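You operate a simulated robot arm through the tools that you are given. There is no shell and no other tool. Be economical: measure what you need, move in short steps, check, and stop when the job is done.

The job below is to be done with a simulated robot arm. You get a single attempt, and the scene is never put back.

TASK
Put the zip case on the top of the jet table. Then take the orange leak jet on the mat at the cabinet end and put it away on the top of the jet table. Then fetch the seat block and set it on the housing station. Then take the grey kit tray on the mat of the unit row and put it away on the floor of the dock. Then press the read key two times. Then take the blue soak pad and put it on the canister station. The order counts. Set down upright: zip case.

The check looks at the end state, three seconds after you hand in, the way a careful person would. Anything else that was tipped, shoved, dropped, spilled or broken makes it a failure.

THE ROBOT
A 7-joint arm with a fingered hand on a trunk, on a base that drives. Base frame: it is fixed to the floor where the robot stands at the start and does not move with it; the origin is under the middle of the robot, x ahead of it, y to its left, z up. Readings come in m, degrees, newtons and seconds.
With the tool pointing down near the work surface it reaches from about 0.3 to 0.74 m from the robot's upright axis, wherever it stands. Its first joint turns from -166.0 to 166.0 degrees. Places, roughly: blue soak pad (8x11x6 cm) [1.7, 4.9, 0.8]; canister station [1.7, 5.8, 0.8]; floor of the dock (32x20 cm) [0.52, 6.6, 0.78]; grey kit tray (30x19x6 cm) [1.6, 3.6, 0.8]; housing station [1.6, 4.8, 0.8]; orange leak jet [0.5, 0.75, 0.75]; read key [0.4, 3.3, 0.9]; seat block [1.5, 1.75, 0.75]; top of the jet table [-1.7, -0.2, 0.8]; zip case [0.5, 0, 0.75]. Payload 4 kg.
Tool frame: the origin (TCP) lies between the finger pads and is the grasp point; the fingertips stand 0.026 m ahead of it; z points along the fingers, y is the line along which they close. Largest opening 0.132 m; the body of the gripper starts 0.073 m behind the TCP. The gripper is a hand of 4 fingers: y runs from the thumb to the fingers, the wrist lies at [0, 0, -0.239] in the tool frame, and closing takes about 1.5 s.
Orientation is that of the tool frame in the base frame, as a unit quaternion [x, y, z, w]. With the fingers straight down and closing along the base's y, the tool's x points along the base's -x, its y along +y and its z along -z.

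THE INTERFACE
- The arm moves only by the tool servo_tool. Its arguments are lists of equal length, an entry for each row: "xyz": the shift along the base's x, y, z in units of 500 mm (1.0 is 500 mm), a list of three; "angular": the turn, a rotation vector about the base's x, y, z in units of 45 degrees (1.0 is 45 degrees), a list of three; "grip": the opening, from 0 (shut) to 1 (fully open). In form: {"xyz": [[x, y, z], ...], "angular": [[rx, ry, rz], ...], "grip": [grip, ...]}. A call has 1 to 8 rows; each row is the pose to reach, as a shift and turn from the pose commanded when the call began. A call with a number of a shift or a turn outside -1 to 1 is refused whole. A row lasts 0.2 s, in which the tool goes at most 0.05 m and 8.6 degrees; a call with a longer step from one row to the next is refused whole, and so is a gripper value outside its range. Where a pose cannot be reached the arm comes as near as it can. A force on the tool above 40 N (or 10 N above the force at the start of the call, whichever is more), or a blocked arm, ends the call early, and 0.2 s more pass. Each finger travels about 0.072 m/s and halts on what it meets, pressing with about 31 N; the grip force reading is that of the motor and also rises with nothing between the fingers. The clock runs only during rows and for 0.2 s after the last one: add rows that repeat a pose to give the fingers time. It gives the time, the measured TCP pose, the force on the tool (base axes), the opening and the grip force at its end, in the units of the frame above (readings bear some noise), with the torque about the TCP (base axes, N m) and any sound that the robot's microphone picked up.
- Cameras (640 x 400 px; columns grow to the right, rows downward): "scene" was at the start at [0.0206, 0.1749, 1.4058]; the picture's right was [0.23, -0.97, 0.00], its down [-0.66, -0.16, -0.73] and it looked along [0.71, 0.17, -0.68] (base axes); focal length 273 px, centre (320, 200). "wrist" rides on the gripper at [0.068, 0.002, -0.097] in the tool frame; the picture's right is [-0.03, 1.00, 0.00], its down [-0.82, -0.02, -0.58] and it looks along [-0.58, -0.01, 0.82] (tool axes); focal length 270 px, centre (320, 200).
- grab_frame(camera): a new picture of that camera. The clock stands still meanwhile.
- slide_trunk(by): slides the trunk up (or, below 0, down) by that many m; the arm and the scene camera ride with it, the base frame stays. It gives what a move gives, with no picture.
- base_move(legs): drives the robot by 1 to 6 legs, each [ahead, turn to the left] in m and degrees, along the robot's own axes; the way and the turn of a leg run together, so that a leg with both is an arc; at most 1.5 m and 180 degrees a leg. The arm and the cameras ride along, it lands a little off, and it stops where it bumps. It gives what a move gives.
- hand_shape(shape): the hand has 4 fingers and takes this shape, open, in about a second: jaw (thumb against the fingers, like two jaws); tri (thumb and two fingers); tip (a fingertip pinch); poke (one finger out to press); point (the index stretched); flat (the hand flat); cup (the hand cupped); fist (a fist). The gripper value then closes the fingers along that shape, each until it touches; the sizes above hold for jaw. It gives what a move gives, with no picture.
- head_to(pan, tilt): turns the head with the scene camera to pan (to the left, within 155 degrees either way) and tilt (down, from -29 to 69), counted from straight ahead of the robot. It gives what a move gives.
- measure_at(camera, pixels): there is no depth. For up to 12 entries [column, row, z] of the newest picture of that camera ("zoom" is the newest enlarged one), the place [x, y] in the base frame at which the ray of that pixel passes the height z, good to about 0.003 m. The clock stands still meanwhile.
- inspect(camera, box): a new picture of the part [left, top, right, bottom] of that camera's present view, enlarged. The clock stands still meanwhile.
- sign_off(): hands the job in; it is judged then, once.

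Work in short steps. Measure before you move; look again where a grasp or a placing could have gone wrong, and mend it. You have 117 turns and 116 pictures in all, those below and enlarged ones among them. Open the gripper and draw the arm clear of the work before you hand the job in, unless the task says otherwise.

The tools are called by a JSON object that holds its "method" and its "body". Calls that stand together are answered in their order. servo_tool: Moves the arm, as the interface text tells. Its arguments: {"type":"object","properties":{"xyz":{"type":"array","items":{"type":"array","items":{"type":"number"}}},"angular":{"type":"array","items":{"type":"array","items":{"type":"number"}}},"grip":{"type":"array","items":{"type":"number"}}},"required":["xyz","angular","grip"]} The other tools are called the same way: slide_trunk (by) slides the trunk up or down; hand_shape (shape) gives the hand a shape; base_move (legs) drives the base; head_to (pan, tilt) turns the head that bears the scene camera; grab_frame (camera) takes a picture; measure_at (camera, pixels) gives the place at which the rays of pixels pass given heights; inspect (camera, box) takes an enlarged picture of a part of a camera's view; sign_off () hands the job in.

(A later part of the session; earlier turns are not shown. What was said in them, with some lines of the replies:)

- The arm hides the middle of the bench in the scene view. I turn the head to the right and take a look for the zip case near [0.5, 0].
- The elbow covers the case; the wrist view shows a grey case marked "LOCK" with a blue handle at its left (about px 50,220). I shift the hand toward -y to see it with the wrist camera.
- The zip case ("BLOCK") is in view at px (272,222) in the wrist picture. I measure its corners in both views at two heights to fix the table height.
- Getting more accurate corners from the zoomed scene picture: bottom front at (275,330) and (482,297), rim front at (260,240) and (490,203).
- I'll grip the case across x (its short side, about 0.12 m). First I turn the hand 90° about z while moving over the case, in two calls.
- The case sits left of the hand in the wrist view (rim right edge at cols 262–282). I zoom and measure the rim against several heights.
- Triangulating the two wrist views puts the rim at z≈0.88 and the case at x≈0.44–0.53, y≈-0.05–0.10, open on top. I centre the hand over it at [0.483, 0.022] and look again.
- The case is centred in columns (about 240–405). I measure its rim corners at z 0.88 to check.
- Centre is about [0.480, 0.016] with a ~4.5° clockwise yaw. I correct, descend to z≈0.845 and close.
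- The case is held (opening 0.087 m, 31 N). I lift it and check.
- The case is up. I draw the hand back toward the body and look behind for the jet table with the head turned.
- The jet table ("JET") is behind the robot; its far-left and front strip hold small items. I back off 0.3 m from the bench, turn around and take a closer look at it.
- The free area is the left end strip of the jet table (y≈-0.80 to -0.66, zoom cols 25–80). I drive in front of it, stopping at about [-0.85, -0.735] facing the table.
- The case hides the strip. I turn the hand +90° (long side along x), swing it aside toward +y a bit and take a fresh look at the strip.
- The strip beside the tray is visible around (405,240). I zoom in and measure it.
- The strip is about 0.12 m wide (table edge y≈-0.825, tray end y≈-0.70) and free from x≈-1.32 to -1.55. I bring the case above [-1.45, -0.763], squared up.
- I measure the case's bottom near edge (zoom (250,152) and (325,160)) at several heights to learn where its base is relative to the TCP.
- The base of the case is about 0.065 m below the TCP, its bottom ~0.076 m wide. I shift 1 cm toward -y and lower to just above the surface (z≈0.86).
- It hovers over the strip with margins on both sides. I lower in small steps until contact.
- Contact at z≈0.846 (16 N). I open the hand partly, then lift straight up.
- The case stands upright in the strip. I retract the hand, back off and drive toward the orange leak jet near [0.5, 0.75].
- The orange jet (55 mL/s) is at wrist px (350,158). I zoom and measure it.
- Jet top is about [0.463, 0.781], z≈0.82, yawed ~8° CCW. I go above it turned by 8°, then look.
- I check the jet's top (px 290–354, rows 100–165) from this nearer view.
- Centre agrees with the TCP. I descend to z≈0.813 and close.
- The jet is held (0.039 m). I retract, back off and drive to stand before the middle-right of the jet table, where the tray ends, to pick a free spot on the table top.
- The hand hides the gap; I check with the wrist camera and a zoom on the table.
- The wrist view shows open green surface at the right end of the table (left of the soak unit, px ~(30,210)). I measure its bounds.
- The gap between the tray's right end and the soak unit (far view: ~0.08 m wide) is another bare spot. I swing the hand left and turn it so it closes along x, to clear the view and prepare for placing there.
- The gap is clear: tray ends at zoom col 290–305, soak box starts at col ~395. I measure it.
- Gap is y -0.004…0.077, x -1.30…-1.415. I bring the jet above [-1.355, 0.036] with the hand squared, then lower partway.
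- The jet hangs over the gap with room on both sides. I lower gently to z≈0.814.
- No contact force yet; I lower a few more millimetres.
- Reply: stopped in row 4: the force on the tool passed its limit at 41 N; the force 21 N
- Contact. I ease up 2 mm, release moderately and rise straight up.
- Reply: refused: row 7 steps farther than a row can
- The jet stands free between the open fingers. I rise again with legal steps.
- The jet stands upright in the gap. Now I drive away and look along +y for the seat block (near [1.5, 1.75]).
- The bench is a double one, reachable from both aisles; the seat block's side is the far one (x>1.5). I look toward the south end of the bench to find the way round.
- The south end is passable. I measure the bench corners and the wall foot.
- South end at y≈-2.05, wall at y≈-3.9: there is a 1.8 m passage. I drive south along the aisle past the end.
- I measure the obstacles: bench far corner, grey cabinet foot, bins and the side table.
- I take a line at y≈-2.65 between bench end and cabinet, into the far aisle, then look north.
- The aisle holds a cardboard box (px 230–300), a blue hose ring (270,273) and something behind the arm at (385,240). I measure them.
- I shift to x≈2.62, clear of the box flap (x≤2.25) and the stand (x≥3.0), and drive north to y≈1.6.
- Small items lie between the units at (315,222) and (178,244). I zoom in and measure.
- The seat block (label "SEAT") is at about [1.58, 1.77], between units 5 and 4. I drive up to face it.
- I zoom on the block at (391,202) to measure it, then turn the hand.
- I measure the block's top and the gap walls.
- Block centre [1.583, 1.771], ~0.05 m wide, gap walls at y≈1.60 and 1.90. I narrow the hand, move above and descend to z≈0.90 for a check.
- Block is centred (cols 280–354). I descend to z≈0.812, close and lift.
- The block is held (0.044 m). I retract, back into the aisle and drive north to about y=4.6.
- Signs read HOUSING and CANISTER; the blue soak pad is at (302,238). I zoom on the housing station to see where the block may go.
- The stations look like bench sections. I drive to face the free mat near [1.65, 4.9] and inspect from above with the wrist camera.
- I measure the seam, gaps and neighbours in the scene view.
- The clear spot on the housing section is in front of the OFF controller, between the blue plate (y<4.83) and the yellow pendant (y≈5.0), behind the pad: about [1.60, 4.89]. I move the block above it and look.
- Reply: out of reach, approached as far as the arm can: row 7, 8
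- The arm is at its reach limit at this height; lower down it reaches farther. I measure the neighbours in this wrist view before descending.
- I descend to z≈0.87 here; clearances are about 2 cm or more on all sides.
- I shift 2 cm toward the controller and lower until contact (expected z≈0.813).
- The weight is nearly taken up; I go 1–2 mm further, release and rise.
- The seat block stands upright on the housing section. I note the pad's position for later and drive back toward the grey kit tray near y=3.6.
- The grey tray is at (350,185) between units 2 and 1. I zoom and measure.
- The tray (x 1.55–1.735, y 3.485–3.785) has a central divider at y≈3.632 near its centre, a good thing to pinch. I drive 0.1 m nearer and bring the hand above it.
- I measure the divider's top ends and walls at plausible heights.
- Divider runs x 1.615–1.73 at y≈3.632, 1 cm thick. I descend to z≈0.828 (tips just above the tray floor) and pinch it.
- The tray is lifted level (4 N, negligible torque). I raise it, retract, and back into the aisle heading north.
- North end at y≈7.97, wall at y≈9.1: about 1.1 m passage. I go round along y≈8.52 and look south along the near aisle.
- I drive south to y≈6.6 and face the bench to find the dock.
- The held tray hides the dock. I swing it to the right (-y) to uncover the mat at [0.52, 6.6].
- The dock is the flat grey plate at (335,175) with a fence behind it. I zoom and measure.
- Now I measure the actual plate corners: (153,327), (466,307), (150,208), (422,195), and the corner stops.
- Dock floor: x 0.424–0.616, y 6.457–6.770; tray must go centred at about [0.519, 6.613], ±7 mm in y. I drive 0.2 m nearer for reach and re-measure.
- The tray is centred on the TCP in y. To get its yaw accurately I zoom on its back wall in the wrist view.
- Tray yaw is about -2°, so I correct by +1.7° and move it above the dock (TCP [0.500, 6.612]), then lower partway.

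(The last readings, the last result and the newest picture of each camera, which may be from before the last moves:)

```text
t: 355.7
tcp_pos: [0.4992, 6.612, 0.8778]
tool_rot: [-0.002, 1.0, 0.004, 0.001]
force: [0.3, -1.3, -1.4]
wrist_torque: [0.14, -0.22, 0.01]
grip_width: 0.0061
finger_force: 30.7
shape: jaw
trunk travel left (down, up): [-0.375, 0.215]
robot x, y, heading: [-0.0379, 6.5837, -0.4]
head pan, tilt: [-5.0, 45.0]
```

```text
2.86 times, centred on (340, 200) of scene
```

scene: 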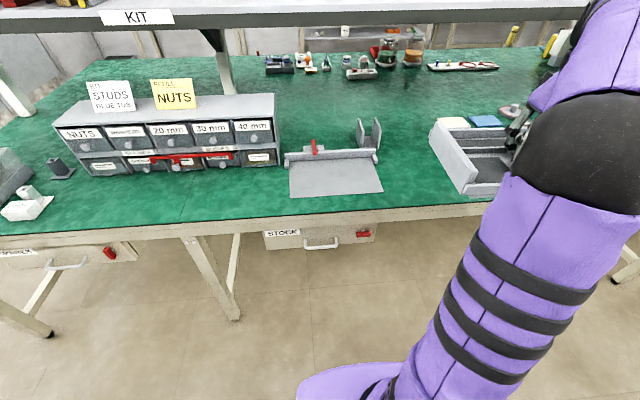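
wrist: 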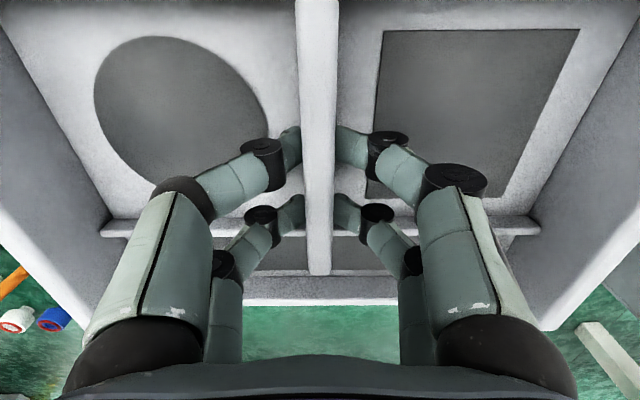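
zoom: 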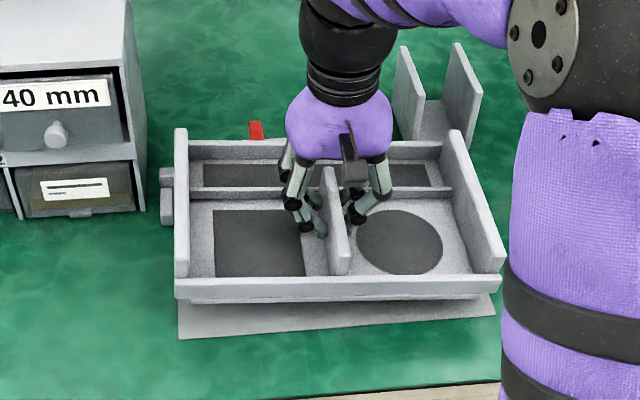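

The weight reading fell to -1.4 N with a torque pointing at the red lever on the fence: the tray probably touches it. I raise and draw the tray back to look closely at the lever.

{"method": "servo_tool", "body": {"xyz": [[0, 0, 0.06], [0, 0, 0.14], [-0.04, 0, 0.22], [-0.11, 0, 0.28], [-0.19, 0, 0.3], [-0.28, 0, 0.32], [-0.34, 0, 0.32]], "angular": [[0, 0, 0], [0, 0, 0], [0, 0, 0], [0, 0, 0], [0, 0, 0], [0, 0, 0], [0, 0, 0]], "grip": [0, 0, 0, 0, 0, 0, 0]}}

{"method": "inspect", "body": {"camera": "scene", "box": [280, 150, 360, 220]}}

```text
t: 357.3
tcp_pos: [0.3296, 6.6125, 1.038]
tool_rot: [-0.001, 1.0, 0.003, 0.0]
force: [0.1, -0.3, -4.6]
wrist_torque: [0.03, 0.04, 0.01]
grip_width: 0.0066
finger_force: 30.8
shape: jaw
trunk travel left (down, up): [-0.375, 0.215]
robot x, y, heading: [-0.0398, 6.5806, -0.4]
head pan, tilt: [-5.0, 45.0]
```

```text
5.71 times, centred on (320, 185) of scene
```

zoom: 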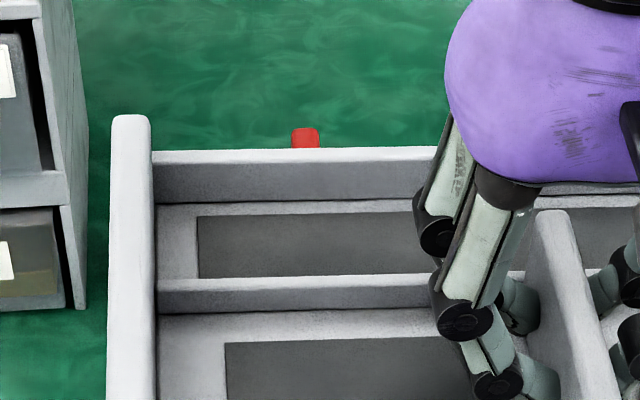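

The tray still hides it; I swing it right again and zoom on the lever.

{"method": "servo_tool", "body": {"xyz": [[0, -0.09, 0.03], [0, -0.18, 0.06], [0, -0.27, 0.08], [0, -0.36, 0.1], [0, -0.45, 0.1], [0, -0.54, 0.1], [0, -0.63, 0.1]], "angular": [[0, 0, 0], [0, 0, 0], [0, 0, 0], [0, 0, 0], [0, 0, 0], [0, 0, 0], [0, 0, 0]], "grip": [0, 0, 0, 0, 0, 0, 0]}}

{"method": "inspect", "body": {"camera": "scene", "box": [280, 140, 380, 210]}}

```text
t: 358.9
tcp_pos: [0.3303, 6.2981, 1.0876]
tool_rot: [-0.002, 1.0, 0.004, 0.0]
force: [-0.2, -0.3, -3.8]
wrist_torque: [0.02, 0.04, 0.01]
grip_width: 0.0064
finger_force: 31.1
shape: jaw
trunk travel left (down, up): [-0.375, 0.215]
robot x, y, heading: [-0.0384, 6.58, -0.6]
head pan, tilt: [-5.0, 45.0]
```

```text
5.71 times, centred on (330, 175) of scene
```

zoom: 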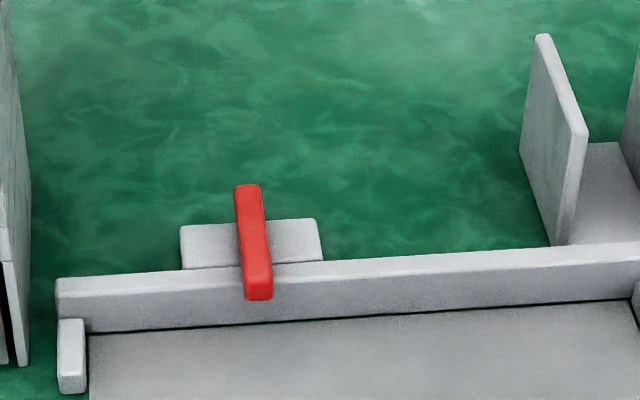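

I measure the lever's tip (258,298) and the fence's foot line (258,320) at plausible heights.

{"method": "measure_at", "body": {"camera": "zoom", "pixels": [[258, 298, 0.82], [258, 298, 0.84], [258, 298, 0.86], [258, 277, 0.86], [248, 190, 0.86], [258, 320, 0.78], [300, 318, 0.78], [300, 272, 0.81], [300, 262, 0.81], [300, 262, 0.82]]}}

```text
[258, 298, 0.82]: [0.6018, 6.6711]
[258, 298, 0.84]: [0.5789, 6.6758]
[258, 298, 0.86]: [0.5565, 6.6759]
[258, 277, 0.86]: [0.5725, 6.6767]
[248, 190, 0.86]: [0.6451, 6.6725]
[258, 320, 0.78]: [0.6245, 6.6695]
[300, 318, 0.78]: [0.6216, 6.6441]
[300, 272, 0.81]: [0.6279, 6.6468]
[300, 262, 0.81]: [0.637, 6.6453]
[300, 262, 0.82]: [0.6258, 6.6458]
```

The red latch overhangs the dock floor's back edge (tip x≈0.60, z≈0.82), so I'll lower the tray about 2.5 cm further out (TCP x 0.475), then slide it in gently if it goes.

{"method": "servo_tool", "body": {"xyz": [[0.036, 0.078, 0], [0.072, 0.156, 0], [0.109, 0.235, 0], [0.145, 0.313, 0], [0.181, 0.391, 0], [0.217, 0.47, 0], [0.254, 0.548, 0], [0.29, 0.626, 0]], "angular": [[0, 0, 0.015], [0, 0, 0.015], [0, 0, 0.015], [0, 0, 0.015], [0, 0, 0.015], [0, 0, 0.015], [0, 0, 0.015], [0, 0, 0.015]], "grip": [0, 0, 0, 0, 0, 0, 0, 0]}}

{"method": "servo_tool", "body": {"xyz": [[0, 0, -0.09], [0, 0, -0.18], [0, 0, -0.27], [0, 0, -0.36], [0, 0, -0.42], [0, 0, -0.46], [0, 0, -0.48]], "angular": [[0, 0, 0], [0, 0, 0], [0, 0, 0], [0, 0, 0], [0, 0, 0], [0, 0, 0], [0, 0, 0]], "grip": [0, 0, 0, 0, 0, 0, 0]}}

{"method": "inspect", "body": {"camera": "scene", "box": [240, 130, 440, 270]}}

```text
t: 360.7
tcp_pos: [0.4746, 6.6132, 1.0874]
tool_rot: [-0.007, 1.0, 0.005, 0.0]
force: [-0.2, 0.3, -3.6]
wrist_torque: [-0.02, 0.03, -0.04]
grip_width: 0.0067
finger_force: 31.1
shape: jaw
trunk travel left (down, up): [-0.375, 0.215]
robot x, y, heading: [-0.0412, 6.5808, -0.3]
head pan, tilt: [-5.0, 45.0]
```

```text
t: 362.3
tcp_pos: [0.4736, 6.6105, 0.8463]
tool_rot: [-0.009, 1.0, 0.005, 0.0]
force: [0.7, 0.2, -4.0]
wrist_torque: [0.0, 0.04, 0.0]
grip_width: 0.0064
finger_force: 30.7
shape: jaw
trunk travel left (down, up): [-0.375, 0.215]
robot x, y, heading: [-0.0366, 6.5816, -0.6]
head pan, tilt: [-5.0, 45.0]
```

```text
2.86 times, centred on (340, 200) of scene
```

zoom: 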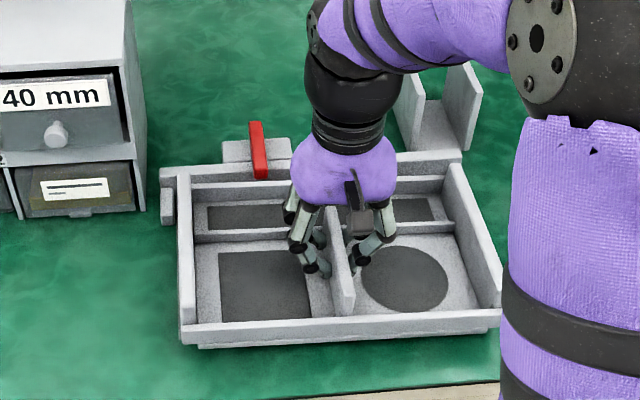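

Free of the latch now. I lower to about 2 mm above the dock floor.

{"method": "servo_tool", "body": {"xyz": [[0, 0, -0.01], [0, 0, -0.02], [0, 0, -0.026], [0, 0, -0.03]], "angular": [[0, 0, 0], [0, 0, 0], [0, 0, 0], [0, 0, 0]], "grip": [0, 0, 0, 0]}}

{"method": "servo_tool", "body": {"xyz": [[0.006, 0, 0], [0.012, 0, 0], [0.018, 0, 0], [0.024, 0, 0]], "angular": [[0, 0, 0], [0, 0, 0], [0, 0, 0], [0, 0, 0]], "grip": [0, 0, 0, 0]}}

{"method": "inspect", "body": {"camera": "scene", "box": [240, 130, 440, 270]}}

```text
t: 363.3
tcp_pos: [0.4747, 6.6101, 0.8331]
tool_rot: [-0.007, 1.0, 0.004, 0.0]
force: [1.0, -0.4, -4.9]
wrist_torque: [-0.04, 0.04, 0.01]
grip_width: 0.0065
finger_force: 31.2
shape: jaw
trunk travel left (down, up): [-0.375, 0.215]
robot x, y, heading: [-0.0372, 6.5822, -0.8]
head pan, tilt: [-5.0, 45.0]
```

```text
t: 364.3
tcp_pos: [0.487, 6.61, 0.8329]
tool_rot: [-0.007, 1.0, 0.003, 0.001]
force: [-0.1, -1.0, -3.5]
wrist_torque: [-0.03, 0.0, -0.02]
grip_width: 0.0062
finger_force: 31.0
shape: jaw
trunk travel left (down, up): [-0.375, 0.215]
robot x, y, heading: [-0.0376, 6.584, -0.6]
head pan, tilt: [-5.0, 45.0]
```

```text
2.86 times, centred on (340, 200) of scene
```

zoom: 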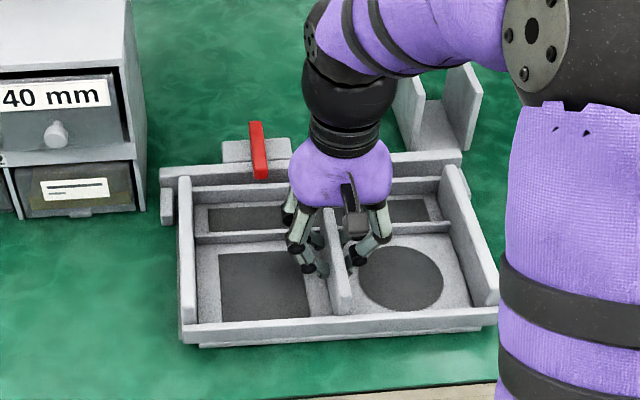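

No contact while sliding. I go another 12 mm in small steps watching the force.

{"method": "servo_tool", "body": {"xyz": [[0.006, 0.001, 0], [0.012, 0.002, 0], [0.018, 0.002, 0], [0.024, 0.002, 0]], "angular": [[0, 0, 0], [0, 0, 0], [0, 0, 0], [0, 0, 0]], "grip": [0, 0, 0, 0]}}

{"method": "inspect", "body": {"camera": "scene", "box": [240, 130, 440, 270]}}

```text
t: 365.3
tcp_pos: [0.4979, 6.6111, 0.8333]
tool_rot: [-0.008, 1.0, 0.003, 0.0]
force: [-0.4, -0.9, -4.2]
wrist_torque: [-0.04, 0.03, 0.01]
grip_width: 0.0065
finger_force: 31.2
shape: jaw
trunk travel left (down, up): [-0.375, 0.215]
robot x, y, heading: [-0.0378, 6.5801, -0.6]
head pan, tilt: [-5.0, 45.0]
```

```text
2.86 times, centred on (340, 200) of scene
```

zoom: 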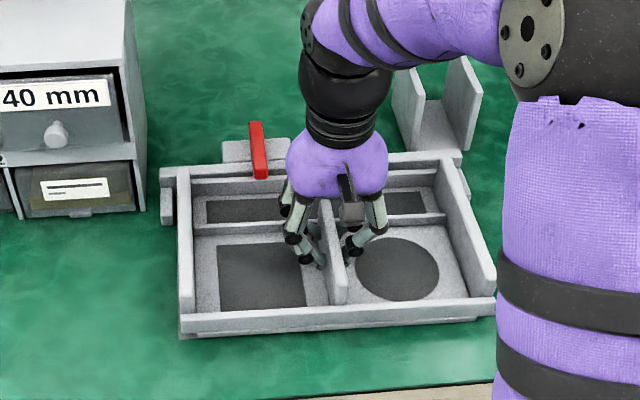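

The tray now covers the floor plate with its latch over the back wall and no contact force. I lower to contact and release.

{"method": "servo_tool", "body": {"xyz": [[0, 0, -0.003], [0, 0, -0.006], [0, 0, -0.008], [0, 0, -0.01]], "angular": [[0, 0, 0], [0, 0, 0], [0, 0, 0], [0, 0, 0]], "grip": [0, 0, 0, 0]}}

```text
t: 366.3
tcp_pos: [0.4992, 6.6112, 0.8275]
tool_rot: [-0.007, 1.0, 0.003, 0.001]
force: [-0.5, 1.5, 2.2]
wrist_torque: [-0.14, 0.03, 0.02]
grip_width: 0.0065
finger_force: 30.3
shape: jaw
trunk travel left (down, up): [-0.375, 0.215]
robot x, y, heading: [-0.0376, 6.5799, -0.4]
head pan, tilt: [-5.0, 45.0]
```

Seated (reading +2 N). I open slightly and lift straight up, then draw back.

{"method": "servo_tool", "body": {"xyz": [[0, 0, 0.002], [0, 0, 0.002], [0, 0, 0.002], [0, 0, 0.002]], "angular": [[0, 0, 0], [0, 0, 0], [0, 0, 0], [0, 0, 0]], "grip": [0.15, 0.35, 0.45, 0.45]}}

{"method": "servo_tool", "body": {"xyz": [[0, 0, 0.04], [0, 0, 0.12], [0, 0, 0.21], [0, 0, 0.3], [-0.04, 0, 0.38], [-0.1, 0, 0.44], [-0.18, 0, 0.48], [-0.26, 0, 0.5]], "angular": [[0, 0, 0], [0, 0, 0], [0, 0, 0], [0, 0, 0], [0, 0, 0], [0, 0, 0], [0, 0, 0], [0, 0, 0]], "grip": [0.45, 0.45, 0.45, 0.45, 0.6, 0.8, 1, 1]}}

{"method": "grab_frame", "body": {"camera": "wrist"}}

```text
t: 367.3
tcp_pos: [0.4985, 6.6113, 0.828]
tool_rot: [-0.008, 1.0, 0.003, 0.0]
force: [0.0, -0.3, -0.2]
wrist_torque: [0.02, 0.02, 0.0]
grip_width: 0.059
finger_force: 0.0
shape: jaw
trunk travel left (down, up): [-0.375, 0.215]
robot x, y, heading: [-0.0343, 6.579, -0.7]
head pan, tilt: [-5.0, 45.0]
```

```text
t: 369.1
tcp_pos: [0.3682, 6.612, 1.078]
tool_rot: [-0.008, 1.0, 0.004, 0.001]
force: [-0.3, -0.6, -1.0]
wrist_torque: [0.01, 0.02, 0.0]
grip_width: 0.132
finger_force: 0.2
shape: jaw
trunk travel left (down, up): [-0.375, 0.215]
robot x, y, heading: [-0.0381, 6.5811, -0.4]
head pan, tilt: [-5.0, 45.0]
```

```text
21 pictures are left
```

wrist: 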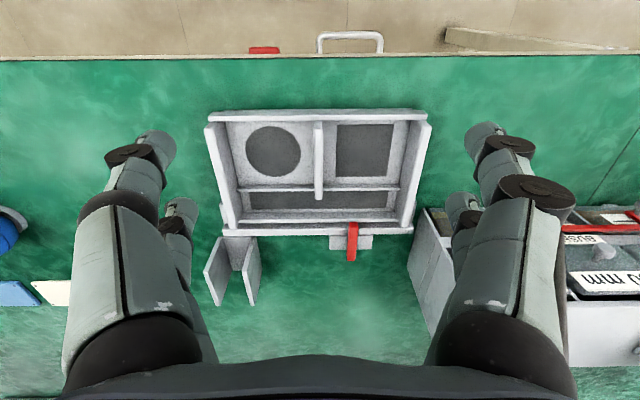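

The tray sits in the dock under the latch. Next the read key near [0.4, 3.3]: I back off, drive south and face the bench there.

{"method": "base_move", "body": {"legs": [[-0.22, 0], [0, -89.5], [1.1, 0], [1.1, 0], [1.05, 0], [0, 89.5]]}}

{"method": "head_to", "body": {"pan": 5, "tilt": 35}}

{"method": "grab_frame", "body": {"camera": "scene"}}

```text
t: 394.7
tcp_pos: [0.1825, 3.3648, 1.0774]
tool_rot: [-0.021, 1.0, 0.004, 0.0]
force: [0.4, 0.0, 0.1]
wrist_torque: [0.0, -0.03, 0.0]
grip_width: 0.1321
finger_force: 0.1
shape: jaw
trunk travel left (down, up): [-0.375, 0.215]
robot x, y, heading: [-0.2215, 3.3253, 1.2]
head pan, tilt: [-5.0, 45.0]
```

```text
t: 395.4
tcp_pos: [0.1841, 3.3654, 1.0789]
tool_rot: [-0.021, 1.0, 0.004, 0.001]
force: [-0.2, 0.2, 0.4]
wrist_torque: [0.0, 0.02, 0.02]
grip_width: 0.1317
finger_force: 0.1
shape: jaw
trunk travel left (down, up): [-0.375, 0.215]
robot x, y, heading: [-0.2212, 3.3253, 1.0]
head pan, tilt: [5.0, 35.0]
```

```text
20 pictures are left
```

scene: 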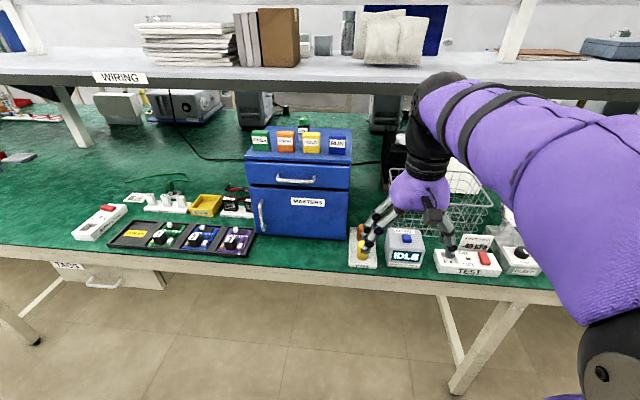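

Candidates are the devices around (405,245). I zoom to read their labels.

{"method": "inspect", "body": {"camera": "scene", "box": [330, 190, 560, 290]}}

```text
2.78 times, centred on (445, 240) of scene
```

zoom: 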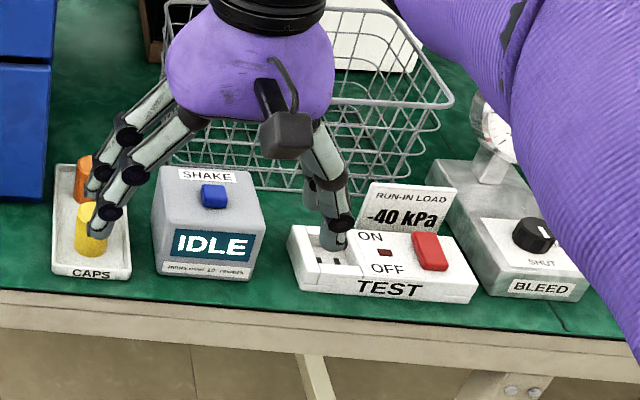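

"SHAKE" is not it. I measure where these are to locate y=3.3 in the view.

{"method": "measure_at", "body": {"camera": "scene", "pixels": [[405, 240, 0.85], [465, 262, 0.8], [520, 262, 0.8], [300, 235, 0.8], [180, 240, 0.78], [90, 225, 0.8]]}}

{"method": "head_to", "body": {"pan": -40, "tilt": 40}}

{"method": "grab_frame", "body": {"camera": "scene"}}

```text
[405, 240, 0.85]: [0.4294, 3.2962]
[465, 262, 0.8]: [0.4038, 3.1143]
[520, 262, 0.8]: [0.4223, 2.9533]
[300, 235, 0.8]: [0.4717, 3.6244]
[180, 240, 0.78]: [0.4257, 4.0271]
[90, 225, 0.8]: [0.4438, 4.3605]
```

```text
t: 396.6
tcp_pos: [0.1844, 3.3659, 1.0787]
tool_rot: [-0.021, 1.0, 0.005, 0.0]
force: [-0.1, -0.4, -0.4]
wrist_torque: [0.0, -0.01, 0.01]
grip_width: 0.1319
finger_force: 0.1
shape: jaw
trunk travel left (down, up): [-0.375, 0.215]
robot x, y, heading: [-0.2216, 3.3226, 1.0]
head pan, tilt: [-40.0, 40.0]
```

```text
18 pictures are left
```

scene: 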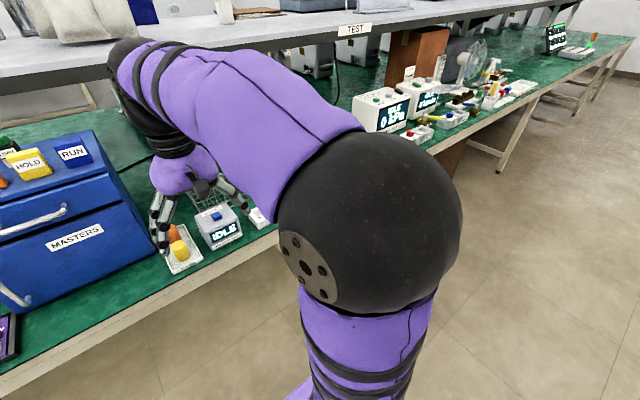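

The SHAKE/IDLE box at [0.43, 3.296] matches the given place of the read key. I zoom in tightly to read its labels.

{"method": "inspect", "body": {"camera": "scene", "box": [180, 190, 260, 260]}}

```text
5.71 times, centred on (220, 225) of scene
```

zoom: 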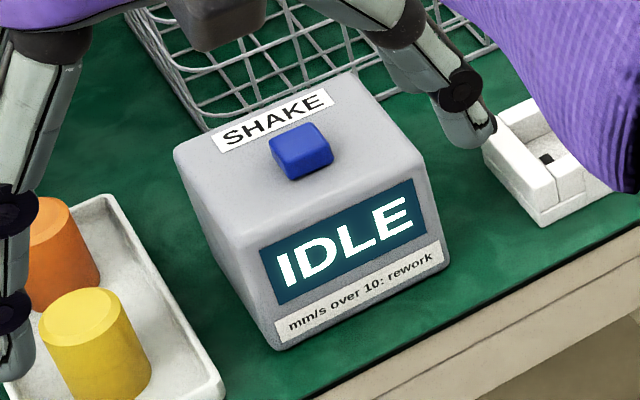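

I take this blue key as the read key (place matches). I set the hand to "poke" and use the wrist camera to triangulate the key and see the finger.

{"method": "measure_at", "body": {"camera": "zoom", "pixels": [[303, 140, 0.86], [303, 140, 0.88], [303, 140, 0.9], [278, 348, 0.78], [448, 262, 0.78], [175, 150, 0.88], [255, 248, 0.87]]}}

{"method": "hand_shape", "body": {"shape": "poke"}}

{"method": "grab_frame", "body": {"camera": "wrist"}}

```text
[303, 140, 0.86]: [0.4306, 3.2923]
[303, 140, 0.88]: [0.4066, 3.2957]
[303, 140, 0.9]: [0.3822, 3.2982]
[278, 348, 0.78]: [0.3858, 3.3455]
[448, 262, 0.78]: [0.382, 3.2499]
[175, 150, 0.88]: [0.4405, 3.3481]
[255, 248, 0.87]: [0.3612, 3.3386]
```

```text
t: 397.5
tcp_pos: [0.1844, 3.3651, 1.0782]
tool_rot: [-0.021, 1.0, 0.004, 0.001]
force: [-0.2, 0.4, -0.9]
wrist_torque: [0.03, 0.0, 0.02]
grip_width: 0.0002
finger_force: 0.0
shape: poke
trunk travel left (down, up): [-0.375, 0.215]
robot x, y, heading: [-0.2221, 3.3205, 1.1]
head pan, tilt: [-40.0, 40.0]
```

```text
16 pictures are left
```

wrist: 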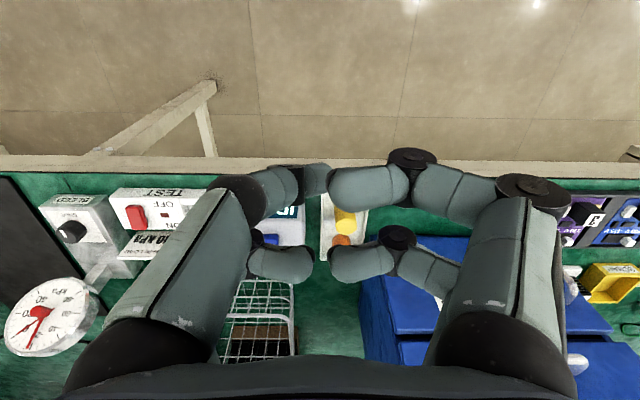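

Box geometry suggests the key top is near [0.42, 3.294], z≈0.87. I move the hand in front above it (x 0.36, z 1.0) and view the finger and key in both cameras.

{"method": "servo_tool", "body": {"xyz": [[0.06, -0.03, 0], [0.12, -0.06, -0.02], [0.18, -0.1, -0.05], [0.25, -0.13, -0.1], [0.33, -0.142, -0.14], [0.35, -0.142, -0.156]], "angular": [[0, 0, -0.05], [0, 0, -0.05], [0, 0, -0.05], [0, 0, -0.05], [0, 0, -0.05], [0, 0, -0.05]], "grip": [0, 0, 0, 0, 0, 0]}}

{"method": "grab_frame", "body": {"camera": "wrist"}}

{"method": "inspect", "body": {"camera": "scene", "box": [140, 140, 280, 260]}}

```text
t: 398.9
tcp_pos: [0.3584, 3.2939, 1.0002]
tool_rot: [0.0, 1.0, 0.003, 0.0]
force: [0.0, -0.3, -0.3]
wrist_torque: [0.0, 0.02, -0.02]
grip_width: 0.0
finger_force: 30.7
shape: jaw
trunk travel left (down, up): [-0.375, 0.215]
robot x, y, heading: [-0.2184, 3.3281, 0.8]
head pan, tilt: [-40.0, 40.0]
```

```text
15 pictures are left
```

wrist: 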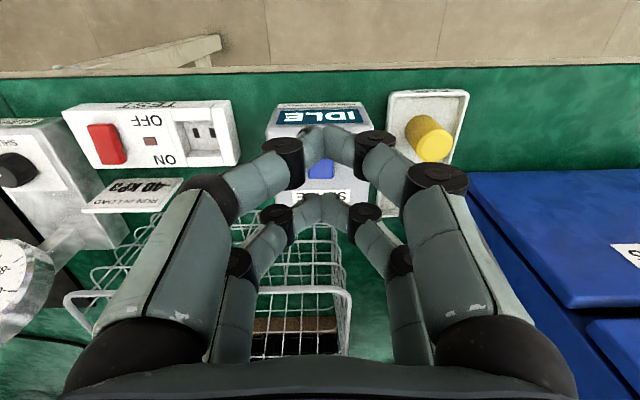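

```text
3.33 times, centred on (210, 200) of scene
```

zoom: 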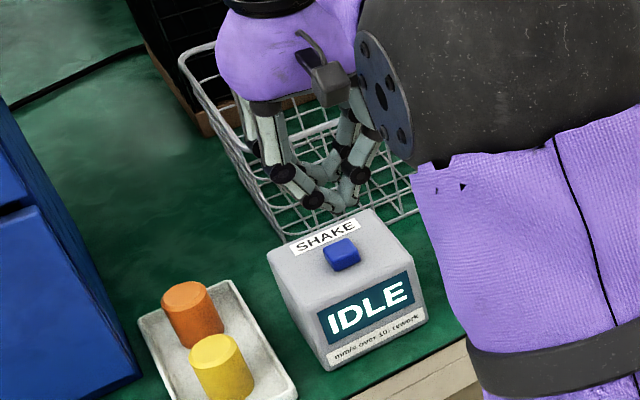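

Reading shows closed jaw: two fingertip pairs at tool x ≈ ±0.02. I'll press with the far pair. I triangulate the key from wrist px (321,169) and scene zoom (341,248).

{"method": "measure_at", "body": {"camera": "wrist", "pixels": [[321, 169, 0.85], [321, 169, 0.87], [321, 169, 0.89], [321, 159, 0.87], [321, 179, 0.87], [285, 200, 0.86], [275, 128, 0.85], [372, 125, 0.85]]}}

{"method": "measure_at", "body": {"camera": "zoom", "pixels": [[340, 248, 0.85], [340, 248, 0.87], [340, 248, 0.89], [325, 262, 0.87], [356, 240, 0.87], [267, 255, 0.86]]}}

```text
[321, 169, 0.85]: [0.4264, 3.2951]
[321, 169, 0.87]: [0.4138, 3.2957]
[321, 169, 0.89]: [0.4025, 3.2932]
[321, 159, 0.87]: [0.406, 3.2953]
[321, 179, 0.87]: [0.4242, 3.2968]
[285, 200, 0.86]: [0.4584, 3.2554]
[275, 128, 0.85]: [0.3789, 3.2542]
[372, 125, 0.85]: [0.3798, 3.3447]
```

```text
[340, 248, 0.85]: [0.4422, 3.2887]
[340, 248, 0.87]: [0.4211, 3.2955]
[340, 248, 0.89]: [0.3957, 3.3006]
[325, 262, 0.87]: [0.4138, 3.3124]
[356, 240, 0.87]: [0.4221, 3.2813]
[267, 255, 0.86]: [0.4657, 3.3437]
```

Key ≈ [0.41, 3.295], top z≈0.875. I align the far fingertip pair over it (TCP x 0.388) and descend to z 0.925.

{"method": "servo_tool", "body": {"xyz": [[0.03, 0.002, 0], [0.06, 0.002, 0], [0.06, 0.002, -0.07], [0.06, 0.002, -0.14]], "angular": [[0, 0, 0], [0, 0, 0], [0, 0, 0], [0, 0, 0]], "grip": [0, 0, 0, 0]}}

{"method": "inspect", "body": {"camera": "scene", "box": [160, 160, 280, 260]}}

```text
t: 399.9
tcp_pos: [0.389, 3.296, 0.9291]
tool_rot: [0.0, 1.0, 0.004, 0.0]
force: [-0.5, 0.0, 0.4]
wrist_torque: [0.01, 0.0, 0.0]
grip_width: 0.0
finger_force: 31.4
shape: jaw
trunk travel left (down, up): [-0.375, 0.215]
robot x, y, heading: [-0.2224, 3.326, 1.1]
head pan, tilt: [-40.0, 40.0]
```

```text
4.00 times, centred on (220, 210) of scene
```

zoom: 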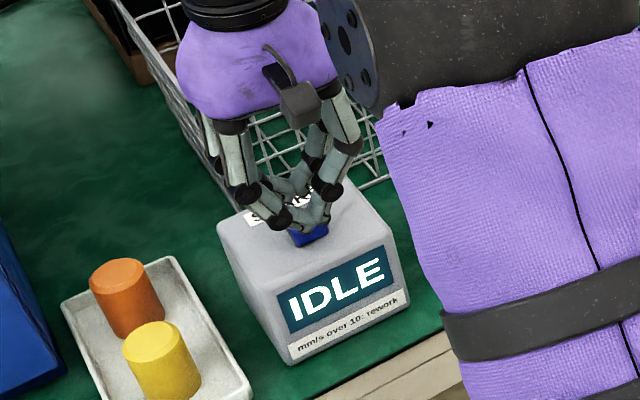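

The geometry fits (near pair in front of, far pair above the key). I descend slowly for the first press, watching force and sound.

{"method": "servo_tool", "body": {"xyz": [[0, 0, -0.012], [0, 0, -0.024], [0, 0, -0.034], [0, 0, -0.042], [0, 0, -0.05], [0, 0, -0.056], [0, 0, -0.06]], "angular": [[0, 0, 0], [0, 0, 0], [0, 0, 0], [0, 0, 0], [0, 0, 0], [0, 0, 0], [0, 0, 0]], "grip": [0, 0, 0, 0, 0, 0, 0]}}

```text
t: 401.5
tcp_pos: [0.3889, 3.2959, 0.9015]
tool_rot: [-0.001, 1.0, 0.004, 0.001]
force: [1.2, -0.2, 7.2]
wrist_torque: [0.01, -0.16, 0.0]
grip_width: 0.0
finger_force: 30.7
shape: jaw
trunk travel left (down, up): [-0.375, 0.215]
robot x, y, heading: [-0.2232, 3.3213, 1.1]
head pan, tilt: [-40.0, 40.0]
heard: click
```

Click heard with 7 N at the far pair: one press. I lift off and check the display.

{"method": "servo_tool", "body": {"xyz": [[0, 0, 0.02], [0, 0, 0.04], [0, 0, 0.06], [0, 0, 0.06]], "angular": [[0, 0, 0], [0, 0, 0], [0, 0, 0], [0, 0, 0]], "grip": [0, 0, 0, 0]}}

{"method": "inspect", "body": {"camera": "scene", "box": [160, 160, 280, 260]}}

```text
t: 402.5
tcp_pos: [0.3893, 3.2955, 0.9297]
tool_rot: [-0.001, 1.0, 0.004, 0.0]
force: [-0.4, -0.6, 0.4]
wrist_torque: [0.02, -0.03, 0.03]
grip_width: 0.0
finger_force: 30.5
shape: jaw
trunk travel left (down, up): [-0.375, 0.215]
robot x, y, heading: [-0.2179, 3.3235, 0.8]
head pan, tilt: [-40.0, 40.0]
```

```text
4.00 times, centred on (220, 210) of scene
```

zoom: 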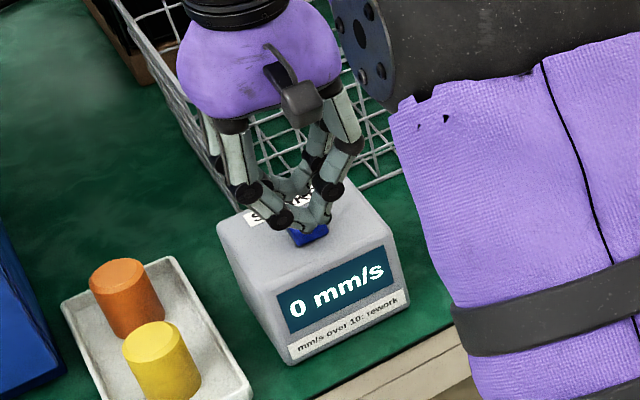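

The display now reads "0 mm/s": it is the read key and it registered once. I press a second time the same way and retreat.

{"method": "servo_tool", "body": {"xyz": [[0, 0, -0.012], [0, 0, -0.024], [0, 0, -0.034], [0, 0, -0.042], [0, 0, -0.05], [0, 0, -0.056], [0, 0, -0.06]], "angular": [[0, 0, 0], [0, 0, 0], [0, 0, 0], [0, 0, 0], [0, 0, 0], [0, 0, 0], [0, 0, 0]], "grip": [0, 0, 0, 0, 0, 0, 0]}}

{"method": "servo_tool", "body": {"xyz": [[0, 0, 0.03], [0, 0, 0.1], [0, 0, 0.2], [-0.04, 0, 0.28], [-0.12, 0, 0.32], [-0.21, 0, 0.34], [-0.3, 0, 0.34]], "angular": [[0, 0, 0], [0, 0, 0], [0, 0, 0], [0, 0, 0], [0, 0, 0], [0, 0, 0], [0, 0, 0]], "grip": [0, 0, 0, 0, 0.1, 0.2, 0.2]}}

```text
t: 404.1
tcp_pos: [0.3889, 3.2953, 0.9014]
tool_rot: [-0.001, 1.0, 0.004, 0.001]
force: [2.6, -0.1, 6.1]
wrist_torque: [-0.05, -0.15, -0.03]
grip_width: 0.0
finger_force: 31.1
shape: jaw
trunk travel left (down, up): [-0.375, 0.215]
robot x, y, heading: [-0.2208, 3.3233, 0.7]
head pan, tilt: [-40.0, 40.0]
heard: click
```

```text
t: 405.7
tcp_pos: [0.2391, 3.2952, 1.07]
tool_rot: [0.0, 1.0, 0.005, 0.0]
force: [0.3, 0.4, -0.4]
wrist_torque: [0.02, 0.02, 0.01]
grip_width: 0.0247
finger_force: 0.0
shape: tri
trunk travel left (down, up): [-0.375, 0.215]
robot x, y, heading: [-0.2215, 3.3235, 1.0]
head pan, tilt: [-40.0, 40.0]
```

Second click heard. I set the hand back to jaw and drive round the north end toward the soak pad.

{"method": "hand_shape", "body": {"shape": "jaw"}}

{"method": "base_move", "body": {"legs": [[0, 90], [1.3, 0], [1.3, 0], [1.3, 0], [1.25, 0]]}}

```text
t: 406.6
tcp_pos: [0.239, 3.2955, 1.0706]
tool_rot: [-0.001, 1.0, 0.004, 0.0]
force: [-0.3, 0.4, -0.5]
wrist_torque: [0.0, 0.01, 0.01]
grip_width: 0.1318
finger_force: 0.0
shape: jaw
trunk travel left (down, up): [-0.375, 0.215]
robot x, y, heading: [-0.2235, 3.3208, 0.9]
head pan, tilt: [-40.0, 40.0]
```

```text
t: 435.5
tcp_pos: [-0.4199, 8.9247, 1.0707]
tool_rot: [0.722, -0.692, -0.003, 0.003]
force: [0.3, 0.1, 0.3]
wrist_torque: [0.01, -0.01, -0.01]
grip_width: 0.1318
finger_force: 0.1
shape: jaw
trunk travel left (down, up): [-0.375, 0.215]
robot x, y, heading: [-0.4295, 8.4626, 93.1]
head pan, tilt: [-40.0, 40.0]
```

At [-0.43, 8.46]. I turn east and go along the north passage, then turn south.

{"method": "base_move", "body": {"legs": [[0, -93], [1.47, 0], [1.47, 0], [0, -90]]}}

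```text
t: 458.3
tcp_pos: [2.4723, 7.9992, 1.0709]
tool_rot: [0.713, 0.701, 0.002, 0.002]
force: [0.2, 0.3, -0.5]
wrist_torque: [-0.01, -0.02, 0.03]
grip_width: 0.1321
finger_force: 0.0
shape: jaw
trunk travel left (down, up): [-0.375, 0.215]
robot x, y, heading: [2.5085, 8.4566, -90.0]
head pan, tilt: [-40.0, 40.0]
```

I drive south to y≈4.93 and turn to face the pad.

{"method": "base_move", "body": {"legs": [[1.2, 0], [1.2, 0], [1.12, 0], [0, -90]]}}

```text
t: 479.5
tcp_pos: [2.0307, 4.9832, 1.0698]
tool_rot: [1.0, -0.005, -0.001, 0.003]
force: [0.5, -0.2, -0.3]
wrist_torque: [-0.02, -0.01, 0.01]
grip_width: 0.1321
finger_force: 0.2
shape: jaw
trunk travel left (down, up): [-0.375, 0.215]
robot x, y, heading: [2.4922, 4.9503, -179.9]
head pan, tilt: [-40.0, 40.0]
```

I move up 0.17 m, bring the hand above the pad and look with the wrist camera.

{"method": "base_move", "body": {"legs": [[0.17, 0]]}}

{"method": "servo_tool", "body": {"xyz": [[-0.06, -0.04, -0.03], [-0.12, -0.08, -0.07], [-0.18, -0.12, -0.12], [-0.23, -0.132, -0.18], [-0.24, -0.132, -0.22]], "angular": [[0, 0, 0], [0, 0, 0], [0, 0, 0], [0, 0, 0], [0, 0, 0]], "grip": [0.6, 0.5, 0.45, 0.45, 0.45]}}

{"method": "grab_frame", "body": {"camera": "wrist"}}

```text
t: 481.0
tcp_pos: [1.8612, 4.9834, 1.0693]
tool_rot: [1.0, -0.005, 0.0, 0.004]
force: [-0.1, -0.2, -1.1]
wrist_torque: [0.02, 0.01, 0.02]
grip_width: 0.1319
finger_force: 0.2
shape: jaw
trunk travel left (down, up): [-0.375, 0.215]
robot x, y, heading: [2.3184, 4.9493, -179.9]
head pan, tilt: [-40.0, 40.0]
```

```text
t: 482.2
tcp_pos: [1.7416, 4.9168, 0.9611]
tool_rot: [1.0, -0.006, -0.001, 0.004]
force: [-0.3, -0.3, -0.6]
wrist_torque: [0.01, 0.01, -0.01]
grip_width: 0.06
finger_force: 0.0
shape: jaw
trunk travel left (down, up): [-0.375, 0.215]
robot x, y, heading: [2.3192, 4.948, -179.8]
head pan, tilt: [-40.0, 40.0]
```

```text
11 pictures are left
```

wrist: 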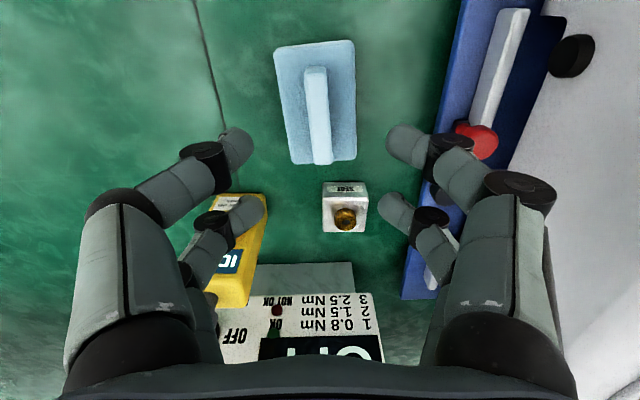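

The pad (cols 275–357) with its handle (cols 304–330, rows 68–164) is ahead; the block is untouched. I measure the handle.

{"method": "measure_at", "body": {"camera": "wrist", "pixels": [[315, 70, 0.84], [322, 160, 0.84], [304, 110, 0.84], [331, 110, 0.84], [276, 55, 0.8], [353, 45, 0.8], [290, 163, 0.8], [356, 158, 0.8], [324, 190, 0.82], [365, 185, 0.82]]}}

```text
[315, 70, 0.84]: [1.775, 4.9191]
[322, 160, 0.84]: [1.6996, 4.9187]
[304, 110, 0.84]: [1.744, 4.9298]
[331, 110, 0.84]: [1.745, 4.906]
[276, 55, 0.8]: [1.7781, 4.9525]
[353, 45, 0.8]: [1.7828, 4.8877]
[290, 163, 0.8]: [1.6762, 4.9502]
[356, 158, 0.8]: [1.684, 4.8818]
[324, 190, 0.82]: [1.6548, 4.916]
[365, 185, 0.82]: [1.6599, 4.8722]
```

Handle centre [1.738, 4.918], top z≈0.84. I descend to z≈0.836, close on the handle and lift.

{"method": "servo_tool", "body": {"xyz": [[0, 0.002, -0.08], [0, 0.002, -0.16], [0, 0.002, -0.22], [0, 0.002, -0.25], [0, 0.002, -0.25]], "angular": [[0, 0, 0], [0, 0, 0], [0, 0, 0], [0, 0, 0], [0, 0, 0]], "grip": [0.45, 0.45, 0.45, 0.45, 0.45]}}

{"method": "servo_tool", "body": {"xyz": [[0, 0, 0], [0, 0, 0], [0, 0, 0], [0, 0, 0], [0, 0, 0]], "angular": [[0, 0, 0], [0, 0, 0], [0, 0, 0], [0, 0, 0], [0, 0, 0]], "grip": [0.3, 0.05, 0.05, 0.05, 0.05]}}

{"method": "servo_tool", "body": {"xyz": [[0, 0, 0.05], [0, 0, 0.14], [0, 0, 0.23], [0, 0, 0.32], [0.03, 0, 0.41], [0.07, 0, 0.49], [0.15, 0, 0.5], [0.22, 0, 0.5]], "angular": [[0, 0, 0], [0, 0, 0], [0, 0, 0], [0, 0, 0], [0, 0, 0], [0, 0, 0], [0, 0, 0], [0, 0, 0]], "grip": [0.05, 0.05, 0.05, 0.05, 0.05, 0.05, 0.05, 0.05]}}

{"method": "grab_frame", "body": {"camera": "wrist"}}

```text
t: 483.4
tcp_pos: [1.7406, 4.9178, 0.8349]
tool_rot: [1.0, -0.005, 0.0, 0.003]
force: [0.1, -0.1, 0.7]
wrist_torque: [0.02, -0.01, 0.01]
grip_width: 0.0598
finger_force: 0.0
shape: jaw
trunk travel left (down, up): [-0.375, 0.215]
robot x, y, heading: [2.3244, 4.9445, -179.6]
head pan, tilt: [-40.0, 40.0]
```

```text
t: 484.6
tcp_pos: [1.7406, 4.9193, 0.8357]
tool_rot: [1.0, -0.005, 0.0, 0.003]
force: [-0.4, 0.5, -0.2]
wrist_torque: [0.03, -0.01, -0.01]
grip_width: 0.0116
finger_force: 31.3
shape: jaw
trunk travel left (down, up): [-0.375, 0.215]
robot x, y, heading: [2.3211, 4.9458, -179.6]
head pan, tilt: [-40.0, 40.0]
```

```text
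t: 486.4
tcp_pos: [1.8534, 4.9186, 1.0853]
tool_rot: [1.0, -0.005, 0.0, 0.003]
force: [-0.4, 0.9, 0.2]
wrist_torque: [0.03, -0.04, -0.01]
grip_width: 0.0116
finger_force: 31.2
shape: jaw
trunk travel left (down, up): [-0.375, 0.215]
robot x, y, heading: [2.3214, 4.9465, -179.7]
head pan, tilt: [-40.0, 40.0]
```

```text
10 pictures are left
```

wrist: 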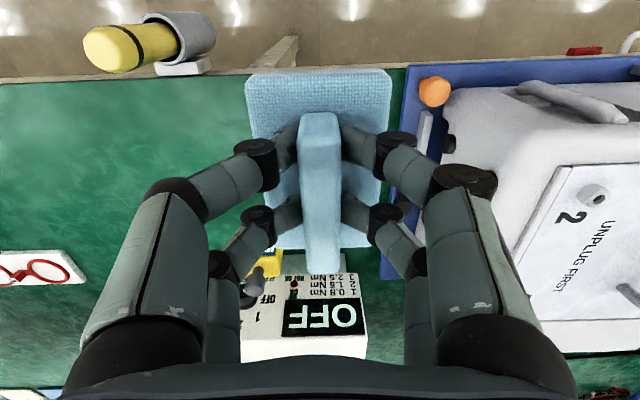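

The pad is held. I move to the canister section (y≈5.72) and look for a free place.

{"method": "base_move", "body": {"legs": [[-0.2, 0], [0, -90], [0.78, 0], [0, 90], [0.2, 0]]}}

{"method": "head_to", "body": {"pan": 5, "tilt": 45}}

{"method": "grab_frame", "body": {"camera": "scene"}}

```text
t: 501.5
tcp_pos: [1.8476, 5.7016, 1.0843]
tool_rot: [1.0, -0.005, 0.0, 0.003]
force: [0.2, 0.4, -0.2]
wrist_torque: [0.0, -0.01, -0.01]
grip_width: 0.0117
finger_force: 31.4
shape: jaw
trunk travel left (down, up): [-0.375, 0.215]
robot x, y, heading: [2.3215, 5.7332, -180.1]
head pan, tilt: [-40.0, 40.0]
```

```text
t: 502.6
tcp_pos: [1.8479, 5.7025, 1.0852]
tool_rot: [1.0, -0.006, -0.001, 0.003]
force: [1.0, 0.2, -1.3]
wrist_torque: [-0.05, 0.0, 0.0]
grip_width: 0.0118
finger_force: 31.3
shape: jaw
trunk travel left (down, up): [-0.375, 0.215]
robot x, y, heading: [2.3146, 5.7308, -179.8]
head pan, tilt: [5.0, 45.0]
```

```text
9 pictures are left
```

scene: 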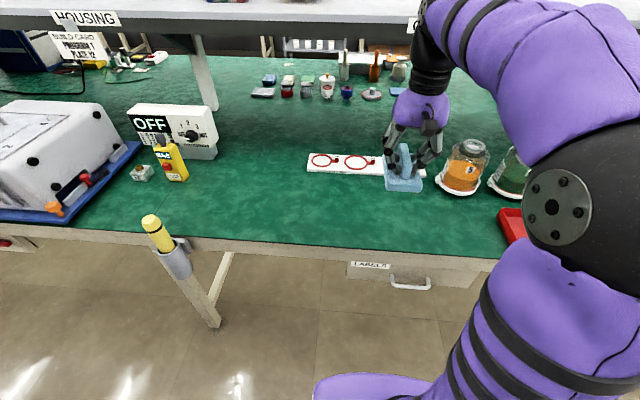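

The mat in front of the seal board and jar is free, around (405,222). I measure the bounds.

{"method": "measure_at", "body": {"camera": "scene", "pixels": [[405, 222, 0.78], [400, 255, 0.78], [458, 196, 0.78], [500, 215, 0.78], [505, 240, 0.78], [384, 177, 0.78], [308, 172, 0.78], [425, 182, 0.78], [437, 188, 0.78]]}}

```text
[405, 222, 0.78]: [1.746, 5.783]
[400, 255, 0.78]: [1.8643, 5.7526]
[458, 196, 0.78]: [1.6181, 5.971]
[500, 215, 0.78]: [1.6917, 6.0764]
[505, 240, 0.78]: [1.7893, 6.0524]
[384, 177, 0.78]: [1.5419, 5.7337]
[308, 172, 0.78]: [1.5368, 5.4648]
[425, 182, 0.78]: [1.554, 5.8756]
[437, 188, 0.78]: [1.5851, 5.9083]
```

Free spot [1.71, 5.81] is at least 9 cm from everything. I move over it and lower to z≈0.86.

{"method": "servo_tool", "body": {"xyz": [[-0.07, 0.05, 0], [-0.14, 0.1, 0], [-0.2, 0.15, 0], [-0.266, 0.205, 0], [-0.266, 0.205, -0.09], [-0.266, 0.205, -0.18], [-0.266, 0.205, -0.27], [-0.266, 0.205, -0.36]], "angular": [[0, 0, 0], [0, 0, 0], [0, 0, 0], [0, 0, 0], [0, 0, 0], [0, 0, 0], [0, 0, 0], [0, 0, 0]], "grip": [0.05, 0.05, 0.05, 0.05, 0.05, 0.05, 0.05, 0.05]}}

{"method": "servo_tool", "body": {"xyz": [[0, 0, -0.06], [0, 0, -0.1], [0, 0, -0.125], [0, 0, -0.135], [0, 0, -0.139]], "angular": [[0, 0, 0], [0, 0, 0], [0, 0, 0], [0, 0, 0], [0, 0, 0]], "grip": [0.05, 0.05, 0.05, 0.05, 0.05]}}

{"method": "inspect", "body": {"camera": "scene", "box": [330, 130, 500, 260]}}

```text
t: 504.4
tcp_pos: [1.7137, 5.8061, 0.9035]
tool_rot: [1.0, -0.004, 0.0, 0.002]
force: [0.1, 1.6, -0.7]
wrist_torque: [0.02, 0.0, -0.02]
grip_width: 0.0117
finger_force: 30.7
shape: jaw
trunk travel left (down, up): [-0.375, 0.215]
robot x, y, heading: [2.3166, 5.7321, -180.1]
head pan, tilt: [5.0, 45.0]
```

```text
t: 505.6
tcp_pos: [1.7142, 5.8037, 0.8362]
tool_rot: [1.0, -0.007, 0.0, 0.003]
force: [0.8, -1.1, -0.9]
wrist_torque: [-0.01, 0.0, 0.0]
grip_width: 0.0116
finger_force: 31.3
shape: jaw
trunk travel left (down, up): [-0.375, 0.215]
robot x, y, heading: [2.3192, 5.732, -179.9]
head pan, tilt: [5.0, 45.0]
```

```text
3.08 times, centred on (415, 195) of scene
```

zoom: 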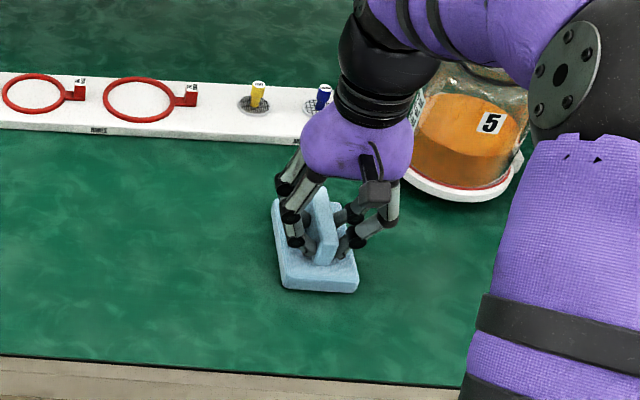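

The pad is at the surface. I press down a hair, release and rise, then draw back.

{"method": "servo_tool", "body": {"xyz": [[0, 0, -0.002], [0, 0, -0.003], [0, 0, -0.003], [0, 0, -0.002], [0, 0, 0]], "angular": [[0, 0, 0], [0, 0, 0], [0, 0, 0], [0, 0, 0], [0, 0, 0]], "grip": [0.05, 0.05, 0.2, 0.4, 0.45]}}

{"method": "servo_tool", "body": {"xyz": [[0, 0, 0.04], [0, 0, 0.12], [0, 0, 0.21], [0, 0, 0.3], [0.03, 0, 0.38], [0.09, 0, 0.44], [0.17, -0.02, 0.48], [0.26, -0.04, 0.5]], "angular": [[0, 0, 0], [0, 0, 0], [0, 0, 0], [0, 0, 0], [0, 0, 0], [0, 0, 0], [0, 0, 0], [0, 0, 0]], "grip": [0.45, 0.45, 0.45, 0.5, 0.6, 0.8, 1, 1]}}

{"method": "base_move", "body": {"legs": [[-0.2, 0]]}}

{"method": "grab_frame", "body": {"camera": "scene"}}

```text
t: 506.8
tcp_pos: [1.7132, 5.8048, 0.8355]
tool_rot: [1.0, -0.006, 0.0, 0.004]
force: [-0.1, -0.5, 0.9]
wrist_torque: [-0.02, 0.05, 0.02]
grip_width: 0.059
finger_force: 0.0
shape: jaw
trunk travel left (down, up): [-0.375, 0.215]
robot x, y, heading: [2.3163, 5.7302, -179.9]
head pan, tilt: [5.0, 45.0]
```

```text
t: 508.6
tcp_pos: [1.8442, 5.7855, 1.0862]
tool_rot: [1.0, -0.006, -0.001, 0.003]
force: [0.4, -0.5, -0.9]
wrist_torque: [0.02, -0.03, -0.02]
grip_width: 0.1317
finger_force: 0.1
shape: jaw
trunk travel left (down, up): [-0.375, 0.215]
robot x, y, heading: [2.3155, 5.7289, -179.9]
head pan, tilt: [5.0, 45.0]
```

```text
t: 510.2
tcp_pos: [2.0433, 5.7854, 1.0863]
tool_rot: [1.0, -0.007, 0.0, 0.004]
force: [-0.5, -0.2, 0.0]
wrist_torque: [0.03, 0.01, -0.04]
grip_width: 0.132
finger_force: 0.0
shape: jaw
trunk travel left (down, up): [-0.375, 0.215]
robot x, y, heading: [2.5117, 5.7354, 179.7]
head pan, tilt: [5.0, 45.0]
```

```text
7 pictures are left
```

scene: 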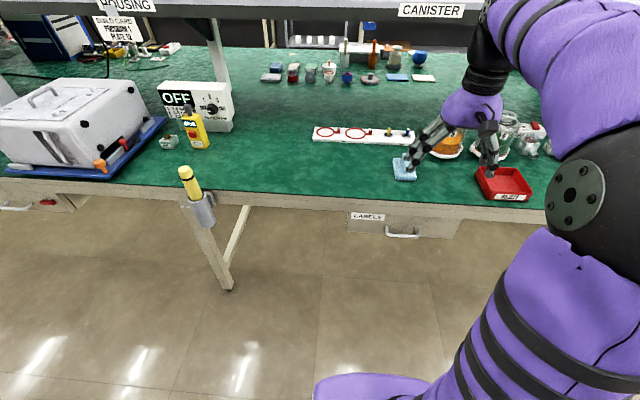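

The pad rests on the canister section, the seat block stands on the housing section, and the hand is open and clear of the work. I hand in.

{"method": "sign_off", "body": {}}

```text
The job is handed in.
```

I did all six steps in the order you gave and handed the job in; the judged result hasn't come back. Three placements were my own reading of the task:
- **Orange leak jet:** it stands on the bare top of the jet table, not in the empty slot of the "LEAK JETS" tray.
- **Seat block:** it stands on the open mat of the housing section, in front of the torque controller.
- **Read key:** I took it to be the blue key on the box marked "SHAKE". It clicked on both presses, and its display changed from "IDLE" to "0 mm/s" after the first.
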